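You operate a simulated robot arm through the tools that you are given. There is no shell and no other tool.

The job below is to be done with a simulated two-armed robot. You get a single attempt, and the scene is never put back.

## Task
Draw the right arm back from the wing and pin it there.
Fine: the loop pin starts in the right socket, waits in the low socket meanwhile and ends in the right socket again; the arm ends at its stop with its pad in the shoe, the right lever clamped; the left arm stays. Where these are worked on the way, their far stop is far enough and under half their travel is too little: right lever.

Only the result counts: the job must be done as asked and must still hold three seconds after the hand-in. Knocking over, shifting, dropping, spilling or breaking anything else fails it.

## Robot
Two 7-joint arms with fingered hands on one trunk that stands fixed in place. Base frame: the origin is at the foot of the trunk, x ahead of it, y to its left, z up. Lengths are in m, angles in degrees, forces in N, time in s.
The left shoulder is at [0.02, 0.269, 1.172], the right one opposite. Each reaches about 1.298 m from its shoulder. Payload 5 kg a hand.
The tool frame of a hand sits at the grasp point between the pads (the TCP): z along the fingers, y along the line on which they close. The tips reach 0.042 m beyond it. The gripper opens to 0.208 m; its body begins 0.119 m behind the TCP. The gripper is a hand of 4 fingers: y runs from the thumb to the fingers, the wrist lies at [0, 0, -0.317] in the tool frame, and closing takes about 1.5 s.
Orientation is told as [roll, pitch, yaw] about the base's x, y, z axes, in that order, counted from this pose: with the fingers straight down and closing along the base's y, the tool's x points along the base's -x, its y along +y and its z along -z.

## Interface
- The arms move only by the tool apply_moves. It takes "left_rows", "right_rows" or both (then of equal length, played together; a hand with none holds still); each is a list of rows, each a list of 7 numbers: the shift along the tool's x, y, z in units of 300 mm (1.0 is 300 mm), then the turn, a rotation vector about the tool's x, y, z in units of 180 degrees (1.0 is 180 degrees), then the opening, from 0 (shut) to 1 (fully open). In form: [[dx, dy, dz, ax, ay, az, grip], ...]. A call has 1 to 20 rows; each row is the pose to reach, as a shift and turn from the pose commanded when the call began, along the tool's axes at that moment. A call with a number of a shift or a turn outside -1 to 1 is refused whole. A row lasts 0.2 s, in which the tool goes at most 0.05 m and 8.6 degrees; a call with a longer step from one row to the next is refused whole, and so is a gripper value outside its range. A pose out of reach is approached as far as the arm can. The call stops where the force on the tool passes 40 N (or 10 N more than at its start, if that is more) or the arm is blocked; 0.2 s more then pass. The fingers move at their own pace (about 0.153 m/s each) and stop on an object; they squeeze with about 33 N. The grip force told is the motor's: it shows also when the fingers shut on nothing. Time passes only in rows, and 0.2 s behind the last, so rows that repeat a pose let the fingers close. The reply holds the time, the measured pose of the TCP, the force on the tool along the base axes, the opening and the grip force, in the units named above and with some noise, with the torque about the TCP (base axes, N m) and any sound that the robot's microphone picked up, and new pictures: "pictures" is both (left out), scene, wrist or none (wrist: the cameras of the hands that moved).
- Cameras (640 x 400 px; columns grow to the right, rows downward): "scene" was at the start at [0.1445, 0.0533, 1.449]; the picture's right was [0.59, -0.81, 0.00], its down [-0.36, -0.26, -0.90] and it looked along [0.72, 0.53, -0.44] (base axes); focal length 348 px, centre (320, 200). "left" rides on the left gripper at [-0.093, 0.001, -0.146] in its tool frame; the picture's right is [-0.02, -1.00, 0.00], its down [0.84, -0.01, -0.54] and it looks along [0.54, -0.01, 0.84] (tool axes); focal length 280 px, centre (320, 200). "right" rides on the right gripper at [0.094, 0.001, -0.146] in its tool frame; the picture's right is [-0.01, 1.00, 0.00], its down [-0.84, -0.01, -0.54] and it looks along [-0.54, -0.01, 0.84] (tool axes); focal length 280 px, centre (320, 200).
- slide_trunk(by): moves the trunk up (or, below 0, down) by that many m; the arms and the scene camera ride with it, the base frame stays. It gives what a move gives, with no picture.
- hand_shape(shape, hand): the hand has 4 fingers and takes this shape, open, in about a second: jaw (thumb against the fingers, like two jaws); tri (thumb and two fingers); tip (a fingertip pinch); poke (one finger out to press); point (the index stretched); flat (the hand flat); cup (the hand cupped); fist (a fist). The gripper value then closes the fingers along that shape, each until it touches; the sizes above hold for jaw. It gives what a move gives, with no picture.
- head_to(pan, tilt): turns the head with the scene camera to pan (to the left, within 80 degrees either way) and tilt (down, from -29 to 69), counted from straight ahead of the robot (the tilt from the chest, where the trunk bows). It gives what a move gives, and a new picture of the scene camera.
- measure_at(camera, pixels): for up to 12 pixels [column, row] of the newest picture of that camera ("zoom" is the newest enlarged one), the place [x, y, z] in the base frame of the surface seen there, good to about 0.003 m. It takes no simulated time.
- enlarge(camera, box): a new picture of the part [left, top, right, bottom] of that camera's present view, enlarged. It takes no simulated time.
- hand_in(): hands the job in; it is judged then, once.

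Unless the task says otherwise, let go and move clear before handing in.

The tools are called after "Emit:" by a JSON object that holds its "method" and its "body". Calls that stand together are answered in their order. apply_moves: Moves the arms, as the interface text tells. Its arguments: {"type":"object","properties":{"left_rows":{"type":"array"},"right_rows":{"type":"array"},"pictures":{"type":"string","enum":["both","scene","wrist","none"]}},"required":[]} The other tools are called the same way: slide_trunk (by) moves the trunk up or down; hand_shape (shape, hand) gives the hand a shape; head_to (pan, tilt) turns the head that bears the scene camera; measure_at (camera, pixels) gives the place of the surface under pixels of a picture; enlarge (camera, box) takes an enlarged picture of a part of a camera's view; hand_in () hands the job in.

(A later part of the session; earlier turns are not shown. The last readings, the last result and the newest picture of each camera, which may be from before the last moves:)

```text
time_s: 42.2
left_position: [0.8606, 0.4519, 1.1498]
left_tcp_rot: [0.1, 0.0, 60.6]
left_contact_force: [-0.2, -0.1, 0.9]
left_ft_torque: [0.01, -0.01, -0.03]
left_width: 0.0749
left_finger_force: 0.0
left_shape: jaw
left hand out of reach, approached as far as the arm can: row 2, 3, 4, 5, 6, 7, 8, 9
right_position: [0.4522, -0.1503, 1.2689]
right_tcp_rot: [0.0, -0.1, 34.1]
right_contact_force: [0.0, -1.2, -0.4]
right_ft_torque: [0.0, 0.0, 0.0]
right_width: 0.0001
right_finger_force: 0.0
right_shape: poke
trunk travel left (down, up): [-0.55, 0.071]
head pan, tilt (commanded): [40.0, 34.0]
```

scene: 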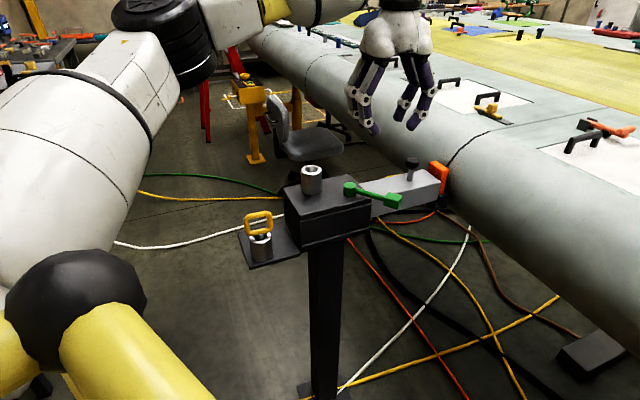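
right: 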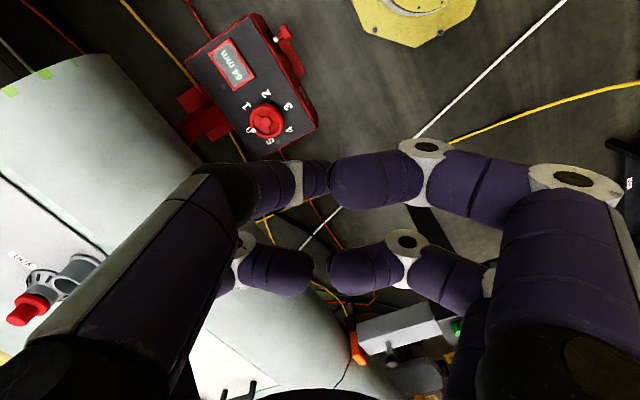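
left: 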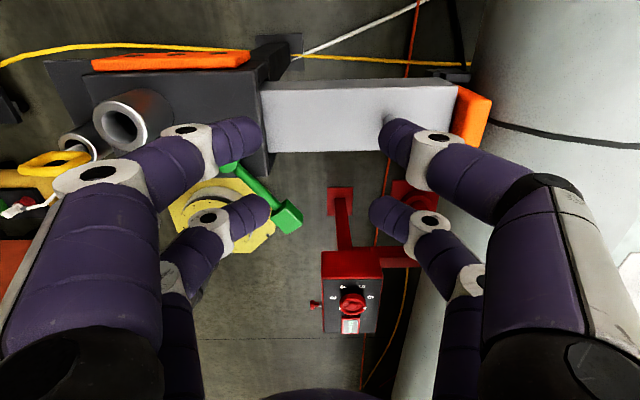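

The arm couldn't reach the pose at that height, measured at (0.861,0.452,1.150). Lower down it becomes reachable, so I'll descend to about z 1.08, still above the knob, and see where the hand settles.

Emit:
{"method": "apply_moves", "body": {"left_rows": [[0, 0, 0.08, 0, 0, 0, 0.36], [0, 0, 0.16, 0, 0, 0, 0.36], [0, 0, 0.24, 0, 0, 0, 0.36], [0, 0, 0.32, 0, 0, 0, 0.36], [0, 0, 0.32, 0, 0, 0, 0.36], [0, 0, 0.32, 0, 0, 0, 0.36]], "pictures": "both"}}

```text
time_s: 43.6
left_position: [0.8574, 0.4489, 1.0519]
left_tcp_rot: [0.3, 0.0, 60.7]
left_contact_force: [-0.2, 0.4, -0.3]
left_ft_torque: [-0.01, -0.01, -0.03]
left_width: 0.0745
left_finger_force: 0.1
left_shape: jaw
right_position: [0.4509, -0.1517, 1.2683]
right_tcp_rot: [0.0, 0.0, 34.1]
right_contact_force: [-0.1, -0.3, -0.5]
right_ft_torque: [0.02, 0.0, 0.0]
right_width: 0.0001
right_finger_force: 0.2
right_shape: poke
trunk travel left (down, up): [-0.55, 0.071]
head pan, tilt (commanded): [40.0, 34.0]
```

scene: 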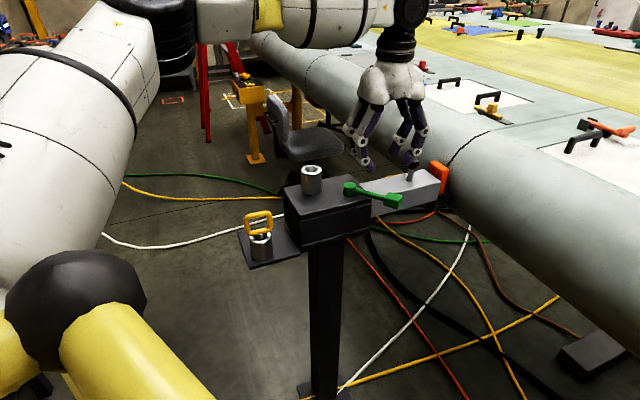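
left: 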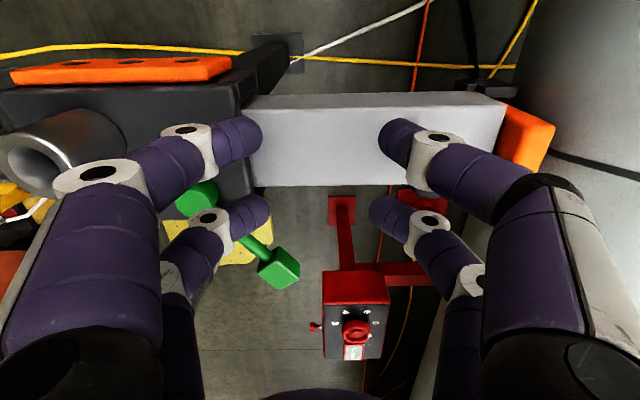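

The hand went straight down from where it was (0.857,0.449,1.052), so the command follows the reached pose. I'll rise slightly and go forward along the arm to above the knob.

Emit:
{"method": "apply_moves", "body": {"left_rows": [[0, 0, -0.06, 0, 0, 0, 0.36], [0, 0, -0.11, 0, 0, 0, 0.36], [-0.012, -0.06, -0.11, 0, 0, 0, 0.36], [-0.024, -0.12, -0.11, 0, 0, 0, 0.36], [-0.036, -0.18, -0.11, 0, 0, 0, 0.36], [-0.047, -0.24, -0.11, 0, 0, 0, 0.36], [-0.058, -0.286, -0.11, 0, 0, 0, 0.36]], "pictures": "both"}}

```text
time_s: 45.2
left_position: [0.8734, 0.4461, 1.0806]
left_tcp_rot: [0.2, 0.0, 60.7]
left_contact_force: [-0.1, 0.6, 0.1]
left_ft_torque: [-0.03, 0.02, 0.02]
left_width: 0.0748
left_finger_force: 0.1
left_shape: jaw
left hand out of reach, approached as far as the arm can: row 3, 4, 5, 6, 7
right_position: [0.4517, -0.1499, 1.2679]
right_tcp_rot: [0.0, 0.0, 34.0]
right_contact_force: [0.3, 0.0, -0.7]
right_ft_torque: [-0.01, 0.04, 0.01]
right_width: 0.0001
right_finger_force: 0.0
right_shape: poke
trunk travel left (down, up): [-0.55, 0.071]
head pan, tilt (commanded): [40.0, 34.0]
```

scene: 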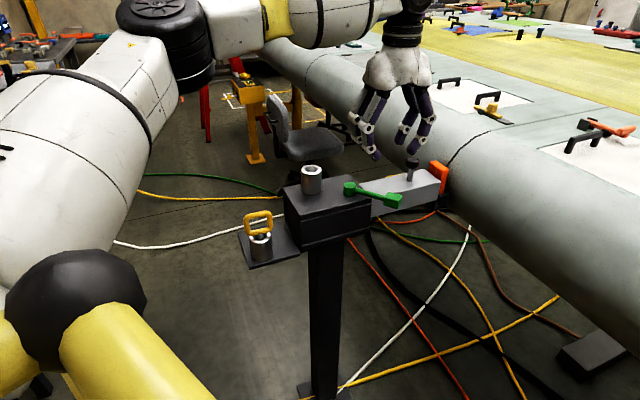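
left: 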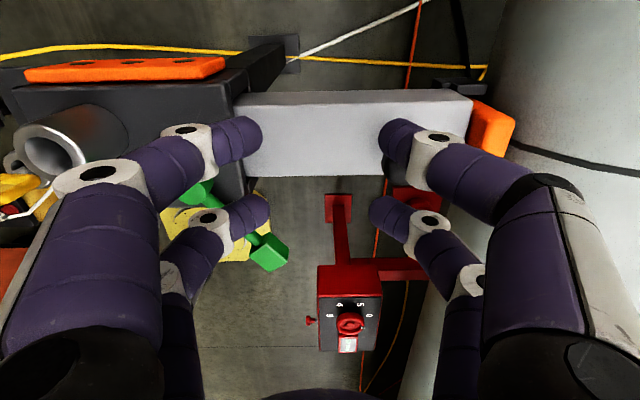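

The arm runs out of reach with the fingers straight down, stuck at (0.873,0.446,1.081). I'll tilt the hand 30° so the fingers lean across the arm and the wrist comes nearer, keeping the closing direction along the arm, and then move over the knob.

Emit:
{"method": "apply_moves", "body": {"left_rows": [[0, 0, -0.016, 0, -0.033, 0, 0.36], [0, 0, -0.032, 0, -0.067, 0, 0.36], [0, 0, -0.048, 0, -0.1, 0, 0.36], [0, 0, -0.064, 0, -0.133, 0, 0.36], [0, 0, -0.081, 0, -0.167, 0, 0.36], [0.002, -0.06, -0.081, 0, -0.167, 0, 0.36], [0.004, -0.12, -0.081, 0, -0.167, 0, 0.36], [0.006, -0.18, -0.081, 0, -0.167, 0, 0.36], [0.007, -0.235, -0.081, 0, -0.167, 0, 0.36], [0.007, -0.235, -0.081, 0, -0.167, 0, 0.36]], "pictures": "both"}}

Emit:
{"method": "enlarge", "body": {"camera": "scene", "box": [330, 80, 490, 230]}}

```text
time_s: 47.5
left_position: [0.8749, 0.4469, 1.104]
left_tcp_rot: [0.2, -30.0, 60.6]
left_contact_force: [-0.5, 0.5, 0.1]
left_ft_torque: [-0.03, 0.0, -0.02]
left_width: 0.0751
left_finger_force: 0.0
left_shape: jaw
left hand out of reach, approached as far as the arm can: row 6, 7, 8, 9, 10
right_position: [0.4514, -0.15, 1.2683]
right_tcp_rot: [0.0, 0.0, 34.0]
right_contact_force: [0.2, -0.2, -0.4]
right_ft_torque: [-0.03, -0.01, 0.02]
right_width: 0.0001
right_finger_force: 0.0
right_shape: poke
trunk travel left (down, up): [-0.55, 0.071]
head pan, tilt (commanded): [40.0, 34.0]
```

scene: 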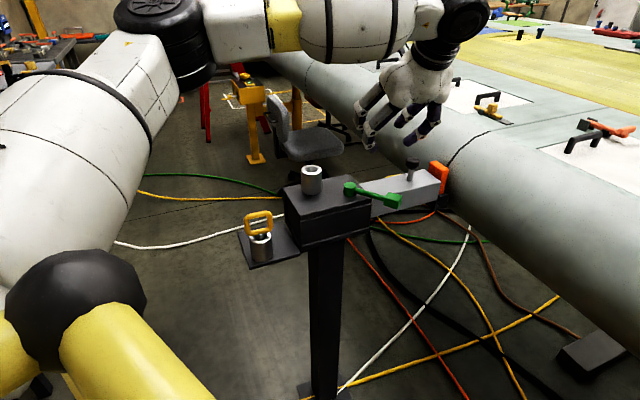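
left: 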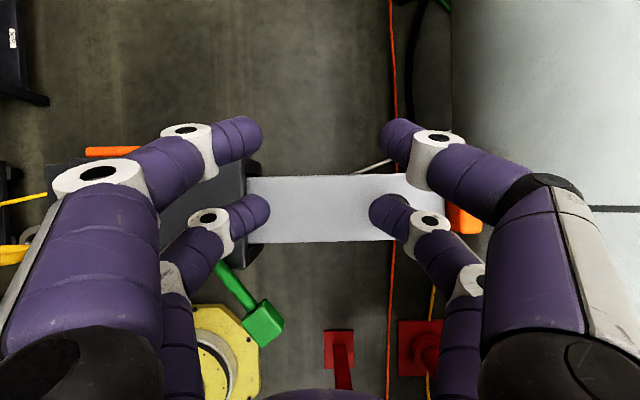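

```text
2.67 times, centred on (410, 155) of scene
```

zoom: 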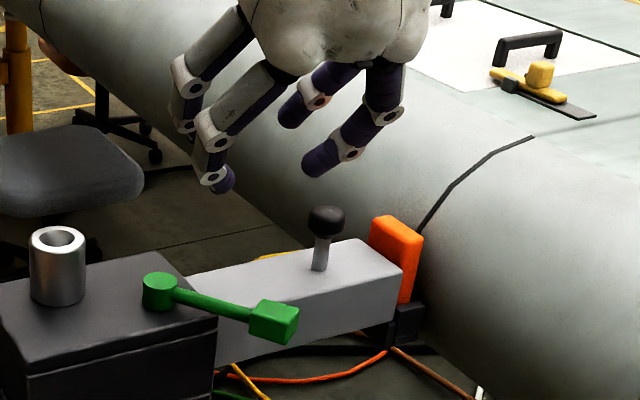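

Reach isn't limited by distance here, so the turned wrist and elbow posture must be the cause. I'll undo the tilt and back off, then turn to yaw -29, where the elbow posture was comfortable. From that side the two finger pairs can close in front of and behind the knob.

Emit:
{"method": "apply_moves", "body": {"left_rows": [[0, 0.05, 0, 0, 0.033, 0, 0.36], [0, 0.1, 0, 0, 0.067, 0, 0.36], [0, 0.15, 0, 0, 0.1, 0, 0.36], [0, 0.2, 0, 0, 0.133, 0, 0.36], [0, 0.26, 0, 0, 0.167, 0, 0.36]], "pictures": "none"}}

Emit:
{"method": "apply_moves", "body": {"left_rows": [[0, 0, -0.02, 0, 0, 0.045, 0.45], [0, 0, -0.04, 0, 0, 0.09, 0.5], [0, 0, -0.06, 0, 0, 0.135, 0.5], [0, 0, -0.08, 0, 0, 0.18, 0.5], [0, 0, -0.1, 0, 0, 0.225, 0.5], [0, 0, -0.1, 0, 0, 0.27, 0.5], [0, 0, -0.1, 0, 0, 0.315, 0.5], [0, 0, -0.1, 0, 0, 0.36, 0.5], [0, 0, -0.1, 0, 0, 0.405, 0.5], [0, 0, -0.1, 0, 0, 0.45, 0.5], [0, 0, -0.1, 0, 0, 0.497, 0.5]], "pictures": "both"}}

```text
time_s: 48.6
left_position: [0.8077, 0.489, 1.1044]
left_tcp_rot: [0.2, 0.2, 60.6]
left_contact_force: [-0.1, -0.3, -0.2]
left_ft_torque: [-0.05, -0.02, -0.03]
left_width: 0.0747
left_finger_force: 0.1
left_shape: jaw
right_position: [0.4496, -0.1489, 1.2695]
right_tcp_rot: [0.1, -0.2, 34.1]
right_contact_force: [-0.4, 0.1, 0.1]
right_ft_torque: [-0.07, -0.08, 0.02]
right_width: 0.0
right_finger_force: 0.0
right_shape: poke
trunk travel left (down, up): [-0.55, 0.071]
head pan, tilt (commanded): [40.0, 34.0]
```

```text
time_s: 51.0
left_position: [0.8101, 0.4863, 1.1351]
left_tcp_rot: [-0.1, 0.4, -28.9]
left_contact_force: [-0.8, 0.4, 0.0]
left_ft_torque: [-0.01, -0.02, -0.03]
left_width: 0.1031
left_finger_force: 0.0
left_shape: jaw
right_position: [0.4513, -0.1504, 1.2681]
right_tcp_rot: [0.0, 0.0, 34.2]
right_contact_force: [-0.2, 0.5, 0.0]
right_ft_torque: [0.03, -0.01, -0.01]
right_width: 0.0
right_finger_force: 0.1
right_shape: poke
trunk travel left (down, up): [-0.55, 0.071]
head pan, tilt (commanded): [40.0, 34.0]
```

scene: 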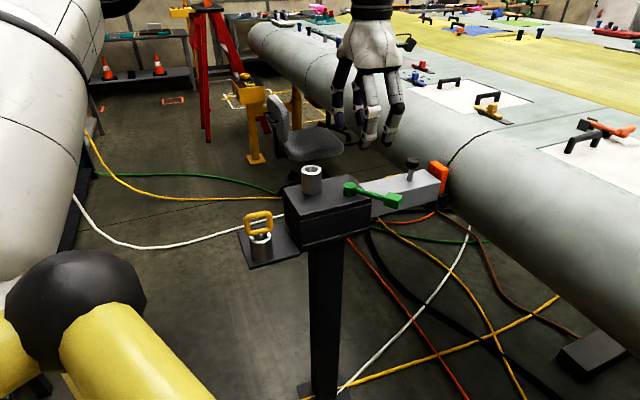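
left: 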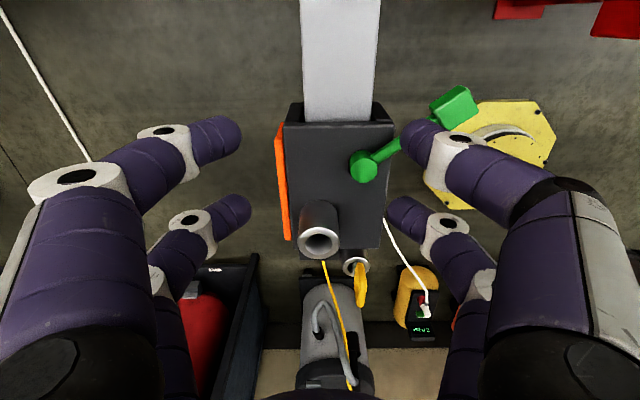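

The elbow is back in its comfortable posture. I'll now move forward along the arm to above the knob.

Emit:
{"method": "apply_moves", "body": {"left_rows": [[-0.08, -0.013, 0.02, 0, 0, 0, 0.5], [-0.16, -0.026, 0.04, 0, 0, 0, 0.5], [-0.24, -0.039, 0.06, 0, 0, 0, 0.5], [-0.32, -0.052, 0.08, 0, 0, 0, 0.5], [-0.4, -0.065, 0.1, 0, 0, 0, 0.5], [-0.485, -0.077, 0.117, 0, 0, 0, 0.5], [-0.485, -0.077, 0.117, 0, 0, 0, 0.5]], "pictures": "both"}}

```text
time_s: 52.6
left_position: [0.8633, 0.4279, 1.096]
left_tcp_rot: [0.0, 0.1, -28.7]
left_contact_force: [0.4, 0.4, -0.8]
left_ft_torque: [0.01, 0.06, -0.03]
left_width: 0.104
left_finger_force: 0.0
left_shape: jaw
left hand out of reach, approached as far as the arm can: row 4, 5, 6, 7
right_position: [0.4518, -0.1512, 1.2686]
right_tcp_rot: [0.0, -0.1, 34.1]
right_contact_force: [-0.2, 0.4, -0.1]
right_ft_torque: [0.0, 0.08, 0.01]
right_width: 0.0001
right_finger_force: 0.1
right_shape: poke
trunk travel left (down, up): [-0.55, 0.071]
head pan, tilt (commanded): [40.0, 34.0]
```

scene: 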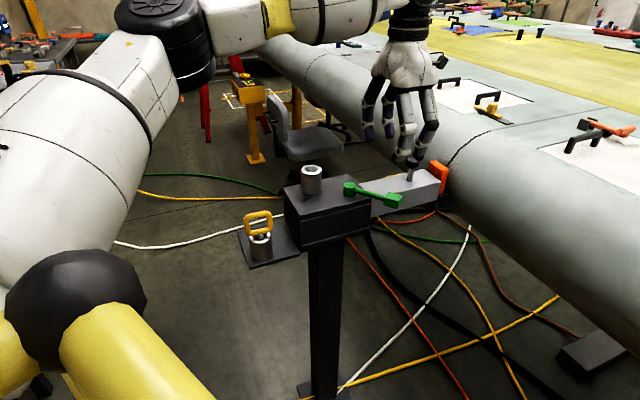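
left: 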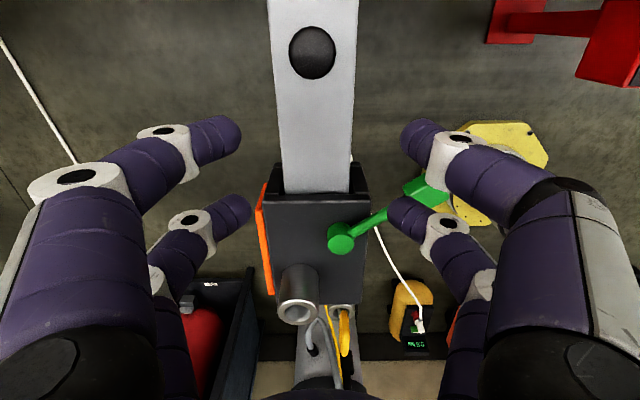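

The limit looks like wrist bend with the fingers straight down. Raising the trunk and tilting the hand slightly forward should fix that, so I'll raise the trunk by 0.07 m first.

Emit:
{"method": "slide_trunk", "body": {"by": 0.07}}

```text
time_s: 53.7
left_position: [0.8621, 0.4232, 1.1635]
left_tcp_rot: [0.0, 0.1, -28.8]
left_contact_force: [0.0, 0.3, -0.4]
left_ft_torque: [0.0, 0.09, -0.01]
left_width: 0.1036
left_finger_force: 0.1
left_shape: jaw
right_position: [0.4523, -0.1505, 1.3376]
right_tcp_rot: [0.0, 0.0, 34.1]
right_contact_force: [1.1, 0.1, -0.2]
right_ft_torque: [-0.01, 0.05, -0.01]
right_width: 0.0
right_finger_force: 0.0
right_shape: poke
trunk travel left (down, up): [-0.62, 0.001]
head pan, tilt (commanded): [40.0, 34.0]
```

The trunk is up. Now I'll tilt the fingers forward 14° and move down and forward to hover over the knob.

Emit:
{"method": "apply_moves", "body": {"left_rows": [[0, 0, 0.05, 0, -0.026, 0, 0.5], [-0.02, 0.005, 0.1, 0, -0.052, 0, 0.5], [-0.06, 0.01, 0.15, 0, -0.078, 0, 0.5], [-0.11, 0.016, 0.19, 0, -0.078, 0, 0.5], [-0.16, 0.022, 0.228, 0, -0.078, 0, 0.5], [-0.222, 0.029, 0.228, 0, -0.078, 0, 0.5], [-0.222, 0.029, 0.228, 0, -0.078, 0, 0.5]], "pictures": "both"}}

```text
time_s: 55.3
left_position: [0.9246, 0.4016, 1.0976]
left_tcp_rot: [0.1, -14.2, -28.9]
left_contact_force: [-0.8, -0.4, 0.3]
left_ft_torque: [0.0, -0.02, 0.02]
left_width: 0.1035
left_finger_force: 0.1
left_shape: jaw
right_position: [0.4501, -0.1505, 1.3391]
right_tcp_rot: [0.0, -0.1, 34.1]
right_contact_force: [-1.2, 0.0, -0.4]
right_ft_torque: [0.0, -0.15, 0.0]
right_width: 0.0
right_finger_force: 0.0
right_shape: poke
trunk travel left (down, up): [-0.62, 0.001]
head pan, tilt (commanded): [40.0, 34.0]
```

scene: 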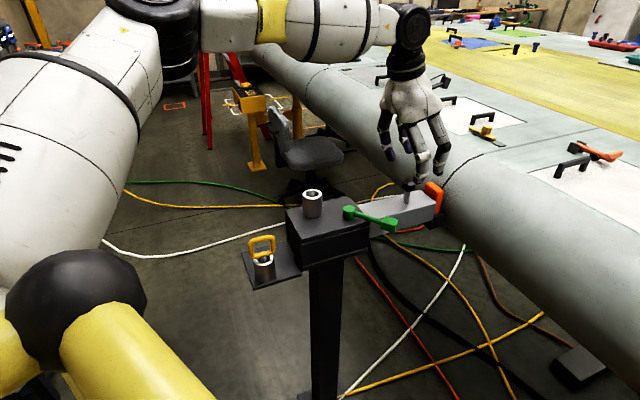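
left: 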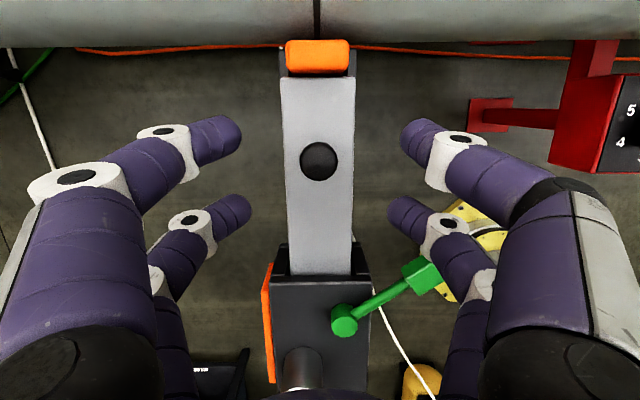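

The hand reached its place and the knob is centred between the finger pairs (left picture, (318,161)). I'll lower it vertically so the pairs sit in front of and behind the knob's head.

Emit:
{"method": "apply_moves", "body": {"left_rows": [[0.015, 0, 0.06, 0, 0, 0, 0.5], [0.03, 0, 0.12, 0, 0, 0, 0.5], [0.044, 0, 0.178, 0, 0, 0, 0.5], [0.055, 0, 0.222, 0, 0, 0, 0.5], [0.055, 0, 0.222, 0, 0, 0, 0.5]], "pictures": "both"}}

Emit:
{"method": "enlarge", "body": {"camera": "scene", "box": [350, 130, 470, 240]}}

```text
time_s: 56.5
left_position: [0.9249, 0.4015, 1.0298]
left_tcp_rot: [0.1, -14.1, -28.8]
left_contact_force: [0.2, 0.3, 0.0]
left_ft_torque: [-0.04, 0.01, -0.02]
left_width: 0.1036
left_finger_force: 0.0
left_shape: jaw
right_position: [0.4512, -0.1508, 1.339]
right_tcp_rot: [-0.1, -0.1, 34.1]
right_contact_force: [-1.1, 0.5, 0.8]
right_ft_torque: [0.01, -0.04, 0.01]
right_width: 0.0
right_finger_force: 0.0
right_shape: poke
trunk travel left (down, up): [-0.62, 0.001]
head pan, tilt (commanded): [40.0, 34.0]
```

scene: 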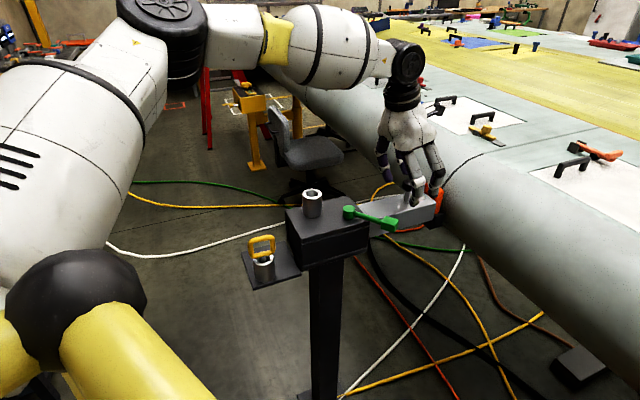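
left: 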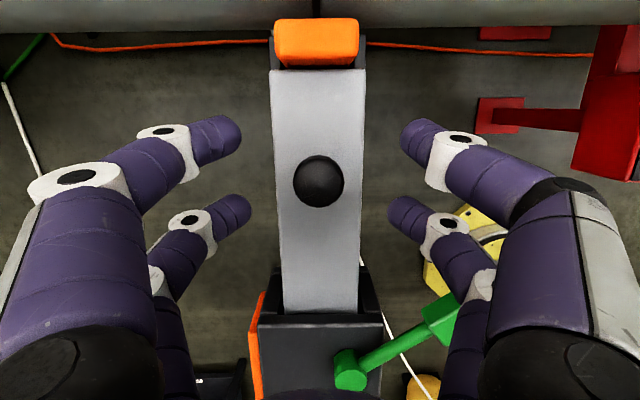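

```text
3.64 times, centred on (410, 185) of scene
```

zoom: 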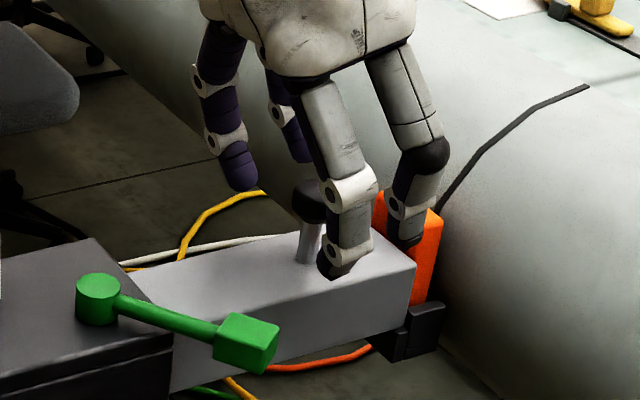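

The knob is exactly midway between the two finger pairs. I'll close the fingers so one pair ends up behind the knob and the other in front of it.

Emit:
{"method": "apply_moves", "body": {"left_rows": [[0, 0, 0, 0, 0, 0, 0.3], [0, 0, 0, 0, 0, 0, 0.2], [0, 0, 0, 0, 0, 0, 0.1], [0, 0, 0, 0, 0, 0, 0.04], [0, 0, 0, 0, 0, 0, 0], [0, 0, 0, 0, 0, 0, 0], [0, 0, 0, 0, 0, 0, 0]], "pictures": "both"}}

Emit:
{"method": "enlarge", "body": {"camera": "left", "box": [220, 80, 420, 280]}}

Emit:
{"method": "enlarge", "body": {"camera": "scene", "box": [350, 130, 470, 240]}}

```text
time_s: 58.1
left_position: [0.9251, 0.4007, 1.0273]
left_tcp_rot: [0.0, -14.0, -28.8]
left_contact_force: [-3.7, 0.2, -1.1]
left_ft_torque: [0.04, 0.13, 0.02]
left_width: 0.0001
left_finger_force: 33.0
left_shape: jaw
right_position: [0.4527, -0.1494, 1.3386]
right_tcp_rot: [0.0, 0.0, 34.2]
right_contact_force: [-0.2, 0.3, 0.5]
right_ft_torque: [0.04, 0.0, 0.02]
right_width: 0.0
right_finger_force: 0.0
right_shape: poke
trunk travel left (down, up): [-0.62, 0.001]
head pan, tilt (commanded): [40.0, 34.0]
```

scene: 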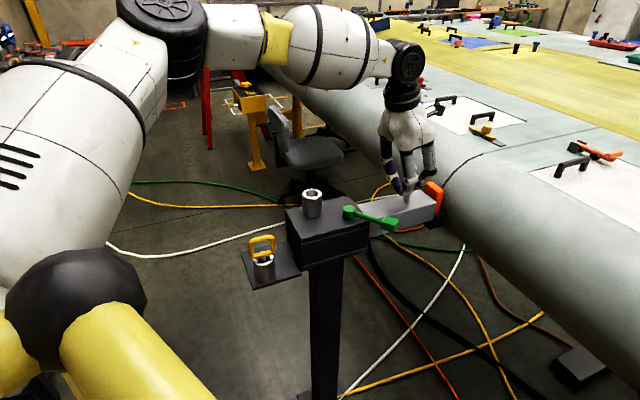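
left: 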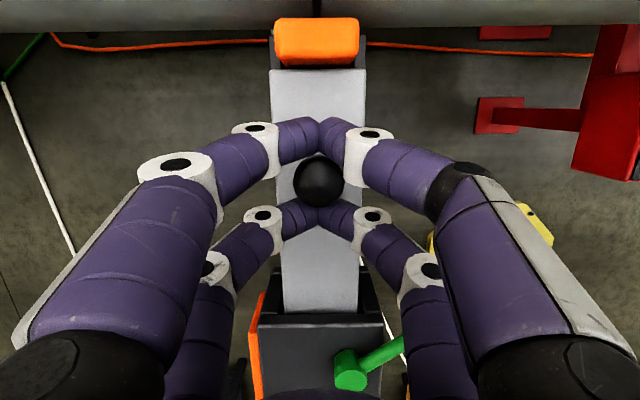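

```text
2.00 times, centred on (320, 180) of left
```

zoom: 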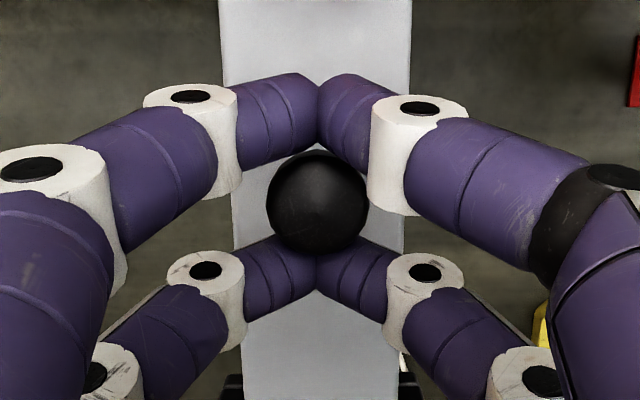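

```text
3.64 times, centred on (410, 185) of scene
```

zoom: 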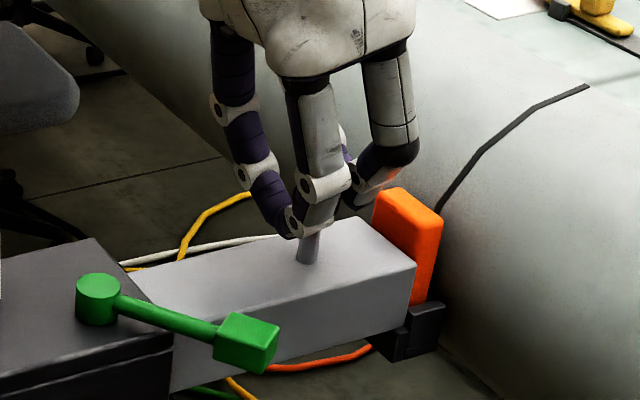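

The knob is caged by the four fingers. I'll draw the arm back slowly along its axis, 30 mm first.

Emit:
{"method": "apply_moves", "body": {"left_rows": [[0.016, 0, -0.004, 0, 0, 0, 0], [0.032, 0, -0.008, 0, 0, 0, 0], [0.049, 0, -0.012, 0, 0, 0, 0], [0.065, 0, -0.016, 0, 0, 0, 0], [0.081, 0, -0.02, 0, 0, 0, 0], [0.097, 0, -0.024, 0, 0, 0, 0]], "pictures": "both"}}

Emit:
{"method": "enlarge", "body": {"camera": "scene", "box": [350, 130, 470, 240]}}

```text
time_s: 59.5
left_position: [0.8984, 0.4152, 1.0282]
left_tcp_rot: [-0.1, -14.0, -28.8]
left_contact_force: [0.6, -2.0, 1.7]
left_ft_torque: [-0.09, -0.02, -0.03]
left_width: 0.0
left_finger_force: 32.7
left_shape: jaw
right_position: [0.4513, -0.1495, 1.3391]
right_tcp_rot: [0.0, -0.1, 34.1]
right_contact_force: [0.1, 0.4, 0.9]
right_ft_torque: [0.04, -0.07, -0.03]
right_width: 0.0
right_finger_force: 0.2
right_shape: poke
trunk travel left (down, up): [-0.62, 0.001]
head pan, tilt (commanded): [40.0, 34.0]
```

scene: 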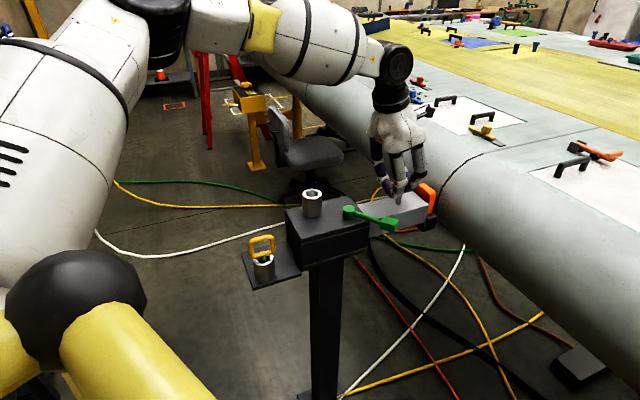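
left: 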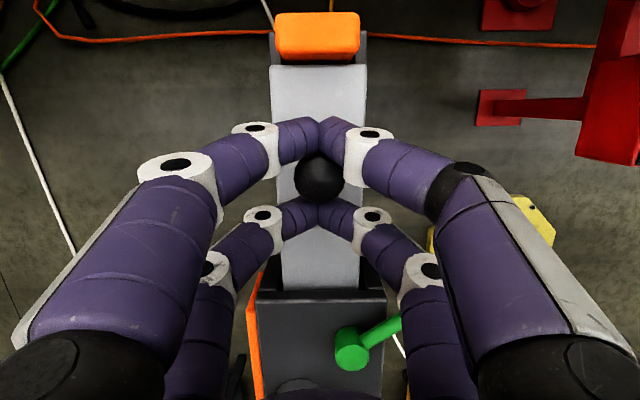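

```text
3.64 times, centred on (410, 185) of scene
```

zoom: 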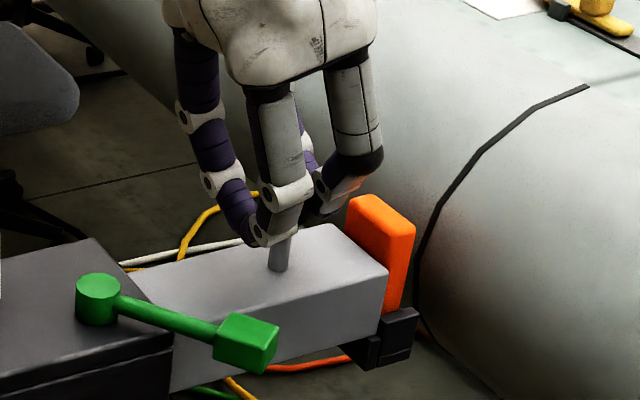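

The arm has come back about 30 mm with almost no force, and the pad is still in its shoe and off the wing. I'll keep drawing it back.

Emit:
{"method": "apply_moves", "body": {"left_rows": [[0.016, 0, -0.004, 0, 0, 0, 0], [0.032, 0, -0.008, 0, 0, 0, 0], [0.049, 0, -0.012, 0, 0, 0, 0], [0.065, 0, -0.016, 0, 0, 0, 0], [0.081, 0, -0.02, 0, 0, 0, 0], [0.097, 0, -0.024, 0, 0, 0, 0], [0.113, 0, -0.028, 0, 0, 0, 0], [0.129, 0, -0.032, 0, 0, 0, 0]], "pictures": "both"}}

Emit:
{"method": "enlarge", "body": {"camera": "scene", "box": [340, 130, 460, 240]}}

```text
time_s: 61.3
left_position: [0.8639, 0.4338, 1.0292]
left_tcp_rot: [0.1, -13.9, -28.7]
left_contact_force: [0.3, -2.6, 0.2]
left_ft_torque: [-0.04, 0.0, 0.0]
left_width: 0.0
left_finger_force: 33.0
left_shape: jaw
right_position: [0.4518, -0.1523, 1.3382]
right_tcp_rot: [0.0, 0.0, 34.1]
right_contact_force: [-0.2, -0.6, 0.7]
right_ft_torque: [0.02, -0.06, 0.03]
right_width: 0.0002
right_finger_force: 0.1
right_shape: poke
trunk travel left (down, up): [-0.62, 0.001]
head pan, tilt (commanded): [40.0, 34.0]
```

scene: 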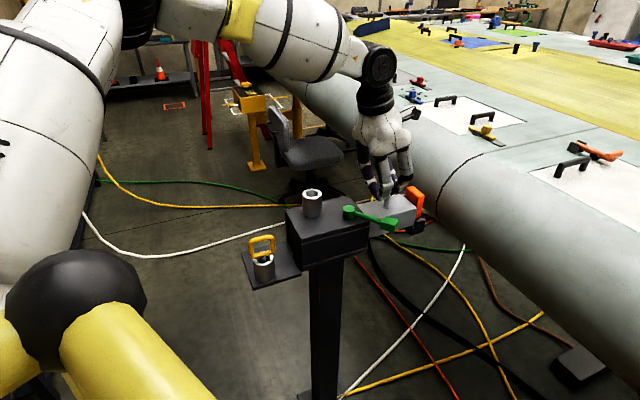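
left: 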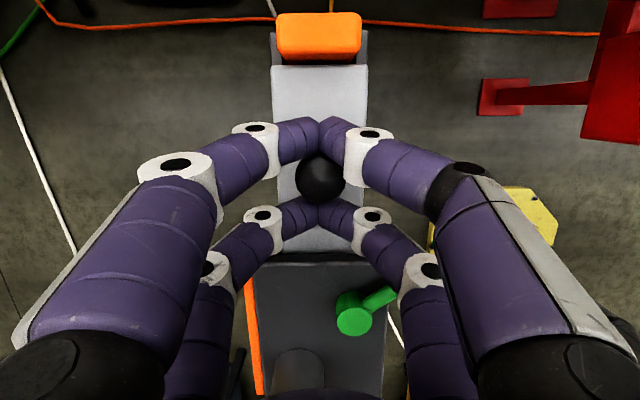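

```text
3.64 times, centred on (400, 185) of scene
```

zoom: 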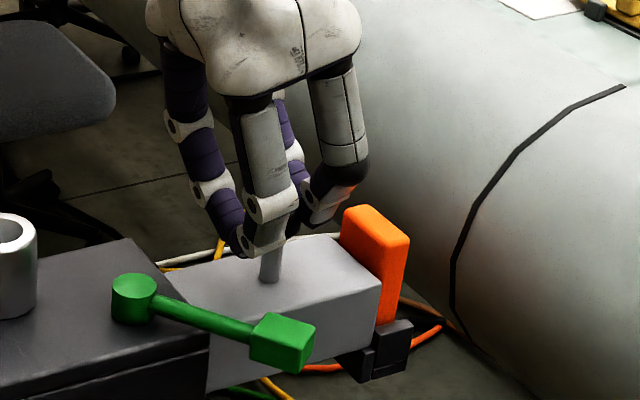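

About 70 mm so far, with the force still low and the pad in place. I'll continue towards the arm's stop.

Emit:
{"method": "apply_moves", "body": {"left_rows": [[0.016, 0, -0.004, 0, 0, 0, 0], [0.032, 0, -0.008, 0, 0, 0, 0], [0.049, 0, -0.012, 0, 0, 0, 0], [0.065, 0, -0.016, 0, 0, 0, 0], [0.081, 0, -0.02, 0, 0, 0, 0], [0.097, 0, -0.024, 0, 0, 0, 0], [0.113, 0, -0.028, 0, 0, 0, 0], [0.129, 0, -0.032, 0, 0, 0, 0]], "pictures": "both"}}

Emit:
{"method": "enlarge", "body": {"camera": "scene", "box": [320, 130, 440, 240]}}

```text
time_s: 63.1
left_position: [0.8282, 0.4534, 1.0289]
left_tcp_rot: [0.2, -14.1, -28.9]
left_contact_force: [0.2, -1.4, 0.9]
left_ft_torque: [-0.08, -0.02, -0.03]
left_width: 0.0
left_finger_force: 33.2
left_shape: jaw
right_position: [0.4519, -0.1508, 1.3391]
right_tcp_rot: [0.1, -0.1, 34.1]
right_contact_force: [-0.8, 0.4, 0.4]
right_ft_torque: [-0.02, -0.04, 0.0]
right_width: 0.0
right_finger_force: 0.0
right_shape: poke
trunk travel left (down, up): [-0.62, 0.001]
head pan, tilt (commanded): [40.0, 34.0]
```

scene: 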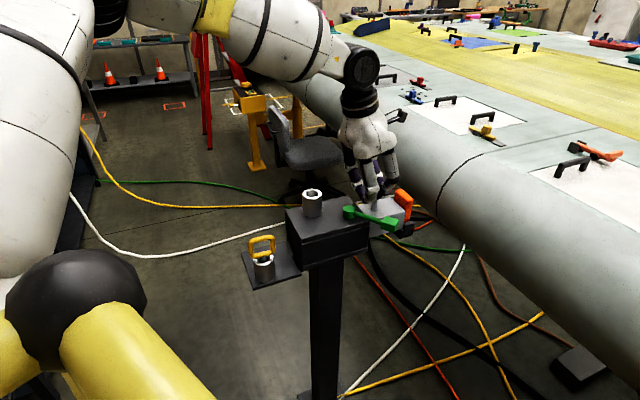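
left: 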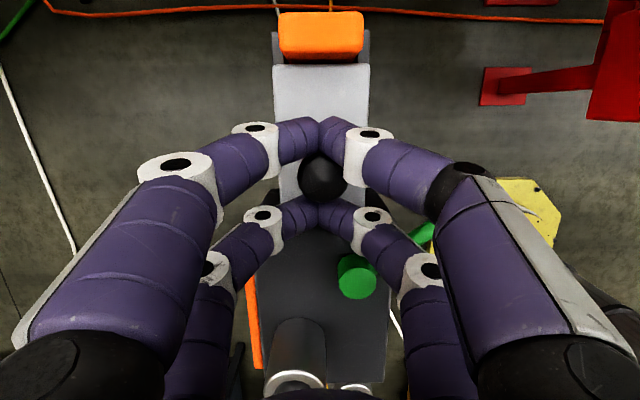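

```text
3.64 times, centred on (380, 185) of scene
```

zoom: 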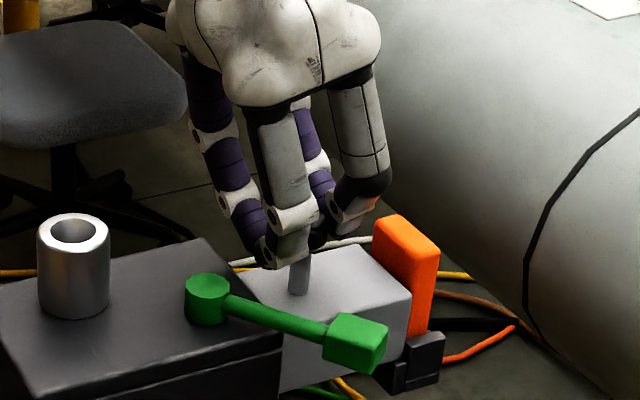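

Now about 110 mm, and the knob is approaching the block. I'll go on carefully in smaller steps and wait for the stop to show as force.

Emit:
{"method": "apply_moves", "body": {"left_rows": [[0.01, 0, -0.0024, 0, 0, 0, 0], [0.02, 0, -0.0048, 0, 0, 0, 0], [0.03, 0, -0.0073, 0, 0, 0, 0], [0.04, 0, -0.0097, 0, 0, 0, 0], [0.05, 0, -0.0121, 0, 0, 0, 0], [0.06, 0, -0.0145, 0, 0, 0, 0], [0.07, 0, -0.017, 0, 0, 0, 0], [0.08, 0, -0.0194, 0, 0, 0, 0]], "pictures": "both"}}

Emit:
{"method": "enlarge", "body": {"camera": "scene", "box": [310, 130, 430, 240]}}

```text
time_s: 65.0
left_position: [0.8133, 0.4605, 1.0293]
left_tcp_rot: [0.1, -14.6, -28.9]
left_contact_force: [27.8, -14.2, -13.8]
left_ft_torque: [-0.09, -0.24, 0.18]
left_width: 0.0
left_finger_force: 33.6
left_shape: jaw
right_position: [0.4527, -0.1502, 1.3379]
right_tcp_rot: [0.0, 0.0, 34.1]
right_contact_force: [-0.4, 0.6, 1.0]
right_ft_torque: [-0.05, -0.03, -0.04]
right_width: 0.0
right_finger_force: 0.1
right_shape: poke
trunk travel left (down, up): [-0.62, 0.001]
head pan, tilt (commanded): [40.0, 34.0]
stopped in row 8 (left hand): the force on the tool passed its limit at 41 N (the readings are from after the stop); the commanded pose is now the measured one
```

scene: 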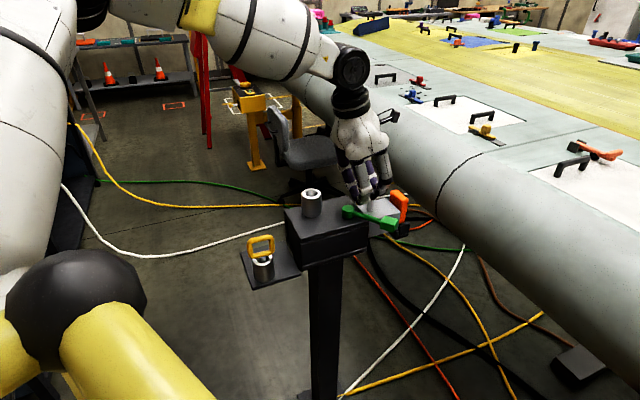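
left: 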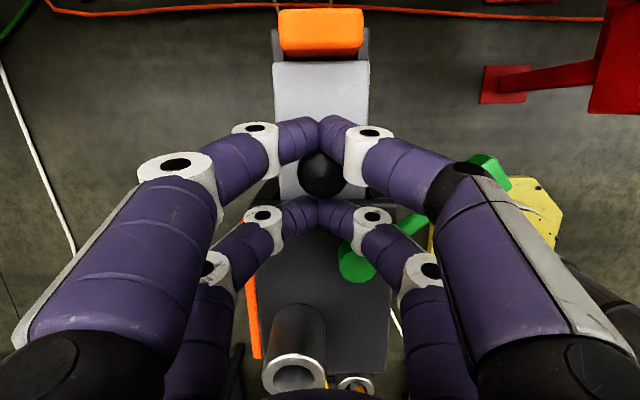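

```text
3.64 times, centred on (370, 185) of scene
```

zoom: 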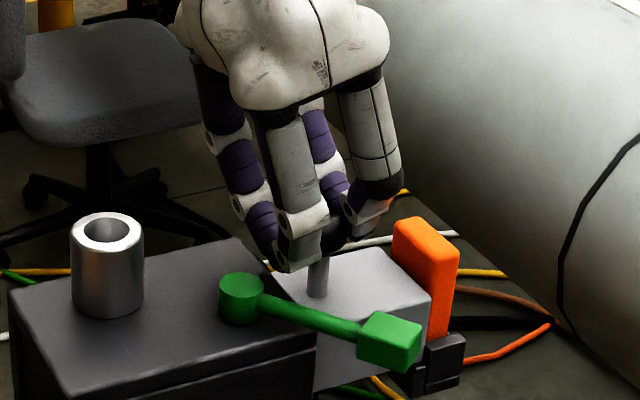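

The pull stopped at 41 N directed along the arm, after about 127 mm, which should be the arm's stop. I'll measure the knob's stem, the arm's end and the clearances to confirm it wasn't a finger touching something.

Emit:
{"method": "measure_at", "body": {"camera": "zoom", "pixels": [[318, 280], [430, 295], [392, 255], [300, 320], [240, 285], [392, 330], [425, 235], [440, 350]]}}

Emit:
{"method": "enlarge", "body": {"camera": "left", "box": [220, 100, 460, 300]}}

Emit:
{"method": "enlarge", "body": {"camera": "scene", "box": [340, 170, 420, 240]}}

```text
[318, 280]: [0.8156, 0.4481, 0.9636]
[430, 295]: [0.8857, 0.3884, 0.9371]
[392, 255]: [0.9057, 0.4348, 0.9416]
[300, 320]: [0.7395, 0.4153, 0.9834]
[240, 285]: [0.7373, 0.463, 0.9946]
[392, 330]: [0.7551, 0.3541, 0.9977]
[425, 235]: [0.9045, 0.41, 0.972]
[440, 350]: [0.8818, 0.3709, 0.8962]
```

```text
2.00 times, centred on (340, 200) of left
```

zoom: 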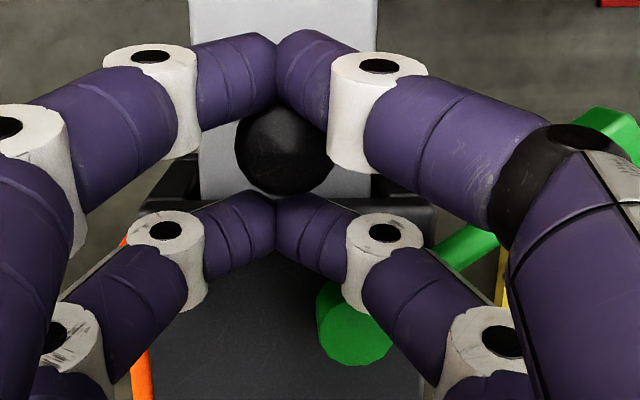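

```text
5.71 times, centred on (380, 205) of scene
```

zoom: 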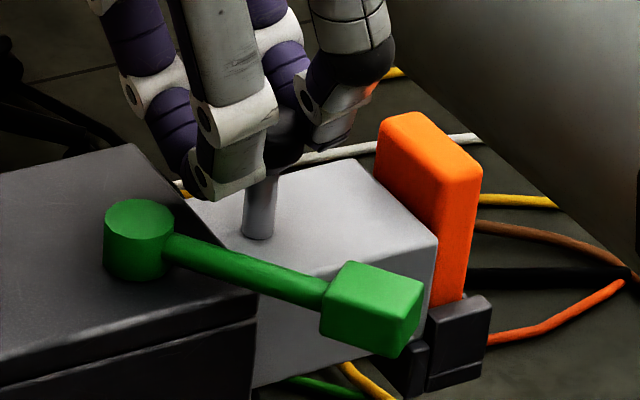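

The readings agree with the arm's own stop: the stem moved about 0.118–0.12 m along the axis and the fingers are clear of the lever. I'll relieve the push by 2 mm, open the fingers and lift straight off.

Emit:
{"method": "apply_moves", "body": {"left_rows": [[-0.0065, 0, 0.0016, 0, 0, 0, 0], [-0.0065, 0, 0.0016, 0, 0, 0, 0], [-0.0065, 0, 0.0016, 0, 0, 0, 0.1], [-0.0065, 0, 0.0016, 0, 0, 0, 0.2], [-0.0065, 0, 0.0016, 0, 0, 0, 0.35], [-0.0065, 0, 0.0016, 0, 0, 0, 0.5], [-0.0065, 0, 0.0016, 0, 0, 0, 0.5], [-0.0065, 0, 0.0016, 0, 0, 0, 0.5]], "pictures": "both"}}

Emit:
{"method": "enlarge", "body": {"camera": "scene", "box": [310, 150, 430, 260]}}

```text
time_s: 66.8
left_position: [0.8113, 0.4623, 1.029]
left_tcp_rot: [0.1, -14.5, -28.8]
left_contact_force: [2.1, 0.5, 2.1]
left_ft_torque: [-0.02, 0.02, 0.05]
left_width: 0.1026
left_finger_force: 0.2
left_shape: jaw
right_position: [0.4511, -0.1495, 1.3392]
right_tcp_rot: [0.1, 0.0, 34.1]
right_contact_force: [-0.9, -0.6, 0.1]
right_ft_torque: [-0.05, 0.02, -0.01]
right_width: 0.0
right_finger_force: 0.1
right_shape: poke
trunk travel left (down, up): [-0.62, 0.001]
head pan, tilt (commanded): [40.0, 34.0]
```

scene: 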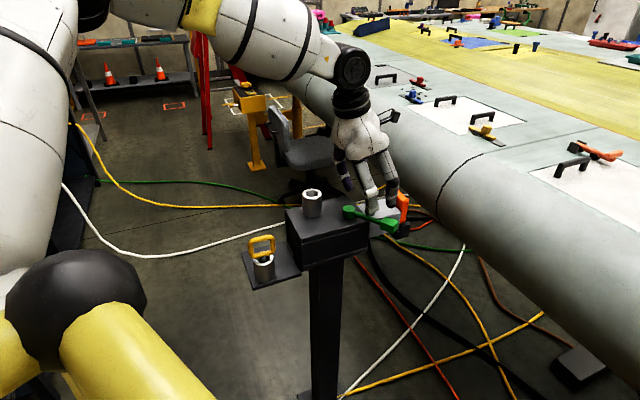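
left: 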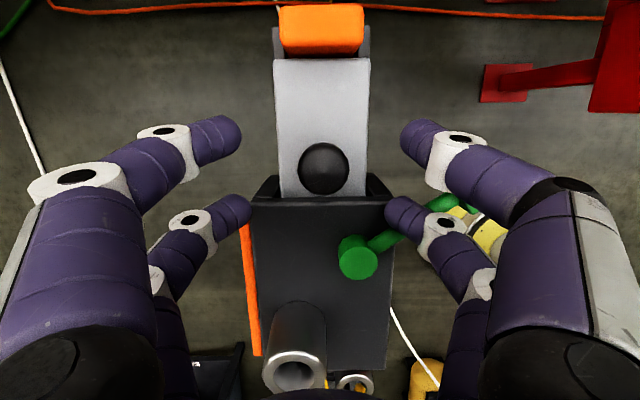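

```text
3.64 times, centred on (370, 205) of scene
```

zoom: 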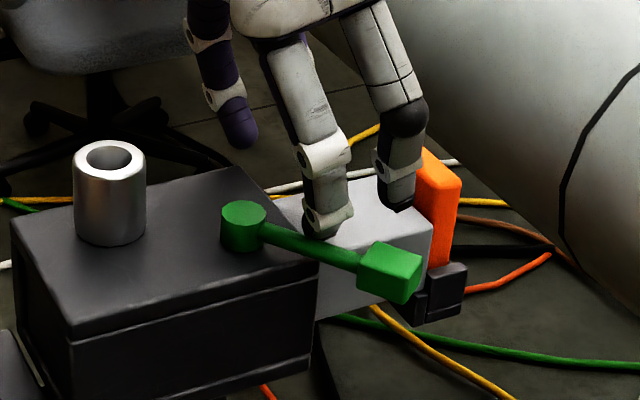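

The fingers are open around the knob and the arm stayed put. I'll lift straight up and take the tilt out.

Emit:
{"method": "apply_moves", "body": {"left_rows": [[-0.0121, 0, -0.0485, 0, 0, 0, 0.5], [-0.0282, 0, -0.1132, 0, 0, 0, 0.5], [-0.0484, 0, -0.1941, 0, 0, 0, 0.5], [-0.0605, 0, -0.2426, 0, 0.04, 0, 0.5], [-0.0726, 0, -0.2911, 0, 0.0806, 0, 0.45], [-0.0726, 0, -0.2911, 0, 0.0806, 0, 0.4]], "pictures": "both"}}

Emit:
{"method": "enlarge", "body": {"camera": "scene", "box": [290, 160, 430, 260]}}

```text
time_s: 68.2
left_position: [0.81, 0.4629, 1.1204]
left_tcp_rot: [0.2, 0.1, -28.7]
left_contact_force: [-0.7, -0.3, 0.6]
left_ft_torque: [0.1, -0.06, -0.01]
left_width: 0.0835
left_finger_force: 0.2
left_shape: jaw
right_position: [0.4508, -0.1504, 1.339]
right_tcp_rot: [0.0, -0.1, 34.0]
right_contact_force: [0.0, -0.9, 0.4]
right_ft_torque: [0.07, -0.01, 0.0]
right_width: 0.0004
right_finger_force: 0.1
right_shape: poke
trunk travel left (down, up): [-0.62, 0.001]
head pan, tilt (commanded): [40.0, 34.0]
```

scene: 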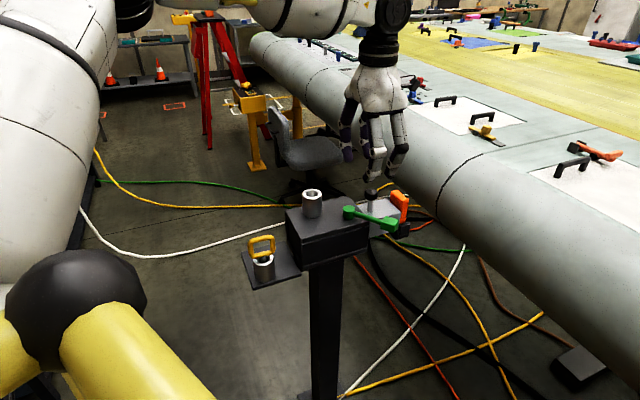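
left: 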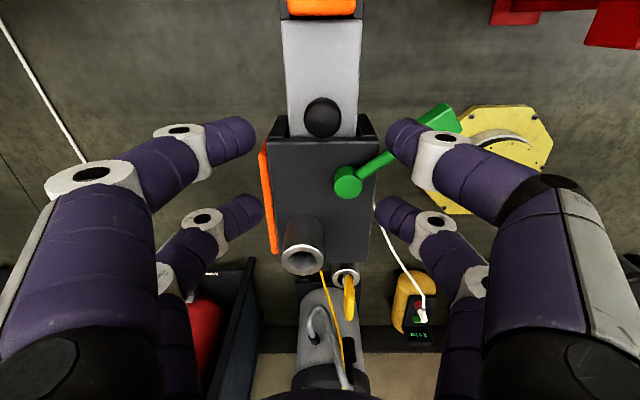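

```text
4.00 times, centred on (360, 210) of scene
```

zoom: 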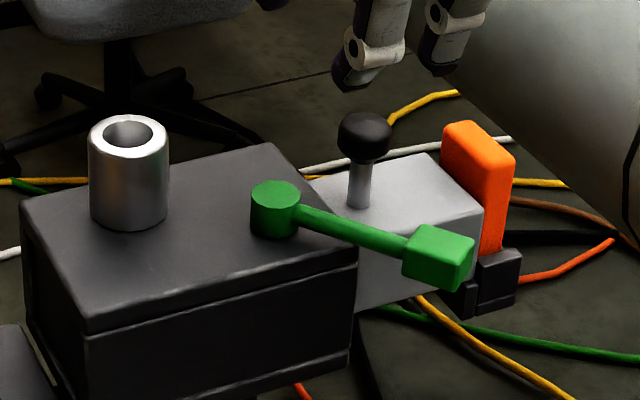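

The view is clear now, with the arm drawn back and the pad in its shoe. I'll measure the lever, knob and arm end in their present places.

Emit:
{"method": "measure_at", "body": {"camera": "zoom", "pixels": [[274, 190], [437, 240], [415, 235], [458, 245], [365, 120], [342, 138], [390, 140], [360, 185], [478, 210], [430, 158], [460, 130], [500, 160]]}}

Emit:
{"method": "enlarge", "body": {"camera": "scene", "box": [290, 180, 340, 220]}}

```text
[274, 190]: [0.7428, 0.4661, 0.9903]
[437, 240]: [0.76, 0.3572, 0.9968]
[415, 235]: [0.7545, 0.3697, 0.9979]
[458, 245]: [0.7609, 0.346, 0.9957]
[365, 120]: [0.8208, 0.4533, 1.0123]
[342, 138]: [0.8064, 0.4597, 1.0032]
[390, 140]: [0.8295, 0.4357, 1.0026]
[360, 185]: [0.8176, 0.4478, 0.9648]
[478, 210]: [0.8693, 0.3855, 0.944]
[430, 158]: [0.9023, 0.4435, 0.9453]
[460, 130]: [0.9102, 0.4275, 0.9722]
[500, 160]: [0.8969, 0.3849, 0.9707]
```

```text
10.00 times, centred on (315, 200) of scene
```

zoom: 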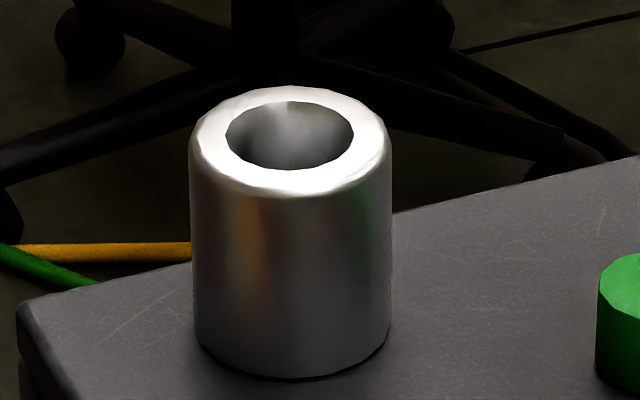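

The arm has moved 0.118–0.12 m and the lever is still at its far stop with the cube at (0.758,0.358). I'll bring the hand over the cube again with yaw 99 to swing it back and clamp.

Emit:
{"method": "apply_moves", "body": {"left_rows": [[-0.005, -0.03, 0, 0, 0, -0.0443, 0.36], [-0.009, -0.059, 0, 0, 0, -0.0887, 0.36], [-0.014, -0.089, 0, 0, 0, -0.133, 0.36], [-0.019, -0.118, 0, 0, 0, -0.1774, 0.36], [-0.023, -0.148, 0, 0, 0, -0.2217, 0.36], [-0.028, -0.177, 0, 0, 0, -0.266, 0.36], [-0.033, -0.207, 0, 0, 0, -0.3104, 0.36], [-0.037, -0.236, 0, 0, 0, -0.3547, 0.36], [-0.042, -0.266, 0, 0, 0, -0.399, 0.36], [-0.047, -0.296, 0, 0, 0, -0.4434, 0.36], [-0.052, -0.325, 0, 0, 0, -0.4877, 0.36], [-0.056, -0.355, 0, 0, 0, -0.532, 0.36], [-0.061, -0.384, 0, 0, 0, -0.5764, 0.36], [-0.066, -0.414, 0, 0, 0, -0.6207, 0.36], [-0.07, -0.443, 0, 0, 0, -0.665, 0.36], [-0.075, -0.473, 0, 0, 0, -0.7094, 0.36], [-0.075, -0.473, 0, 0, 0, -0.7094, 0.36]], "pictures": "both"}}

```text
time_s: 71.8
left_position: [0.762, 0.3276, 1.1181]
left_tcp_rot: [0.0, -0.1, 99.0]
left_contact_force: [0.7, 0.6, 0.2]
left_ft_torque: [-0.03, 0.01, 0.0]
left_width: 0.0754
left_finger_force: 0.0
left_shape: jaw
right_position: [0.4511, -0.1501, 1.3392]
right_tcp_rot: [0.0, 0.0, 34.1]
right_contact_force: [0.2, -0.5, 0.4]
right_ft_torque: [-0.02, 0.03, 0.0]
right_width: 0.0
right_finger_force: 0.0
right_shape: poke
trunk travel left (down, up): [-0.62, 0.001]
head pan, tilt (commanded): [40.0, 34.0]
```

scene: 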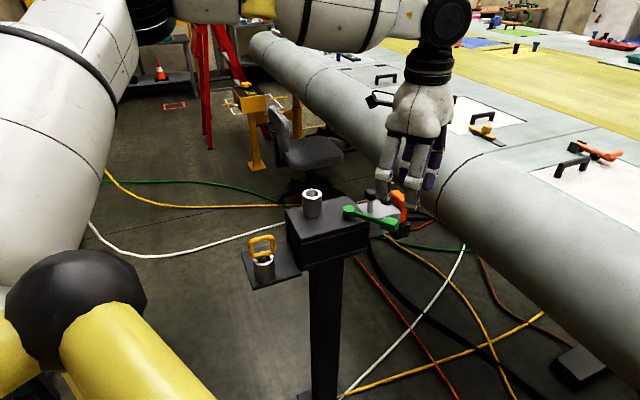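
left: 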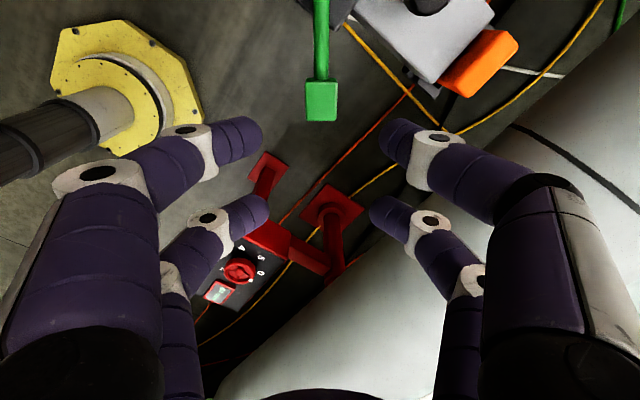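

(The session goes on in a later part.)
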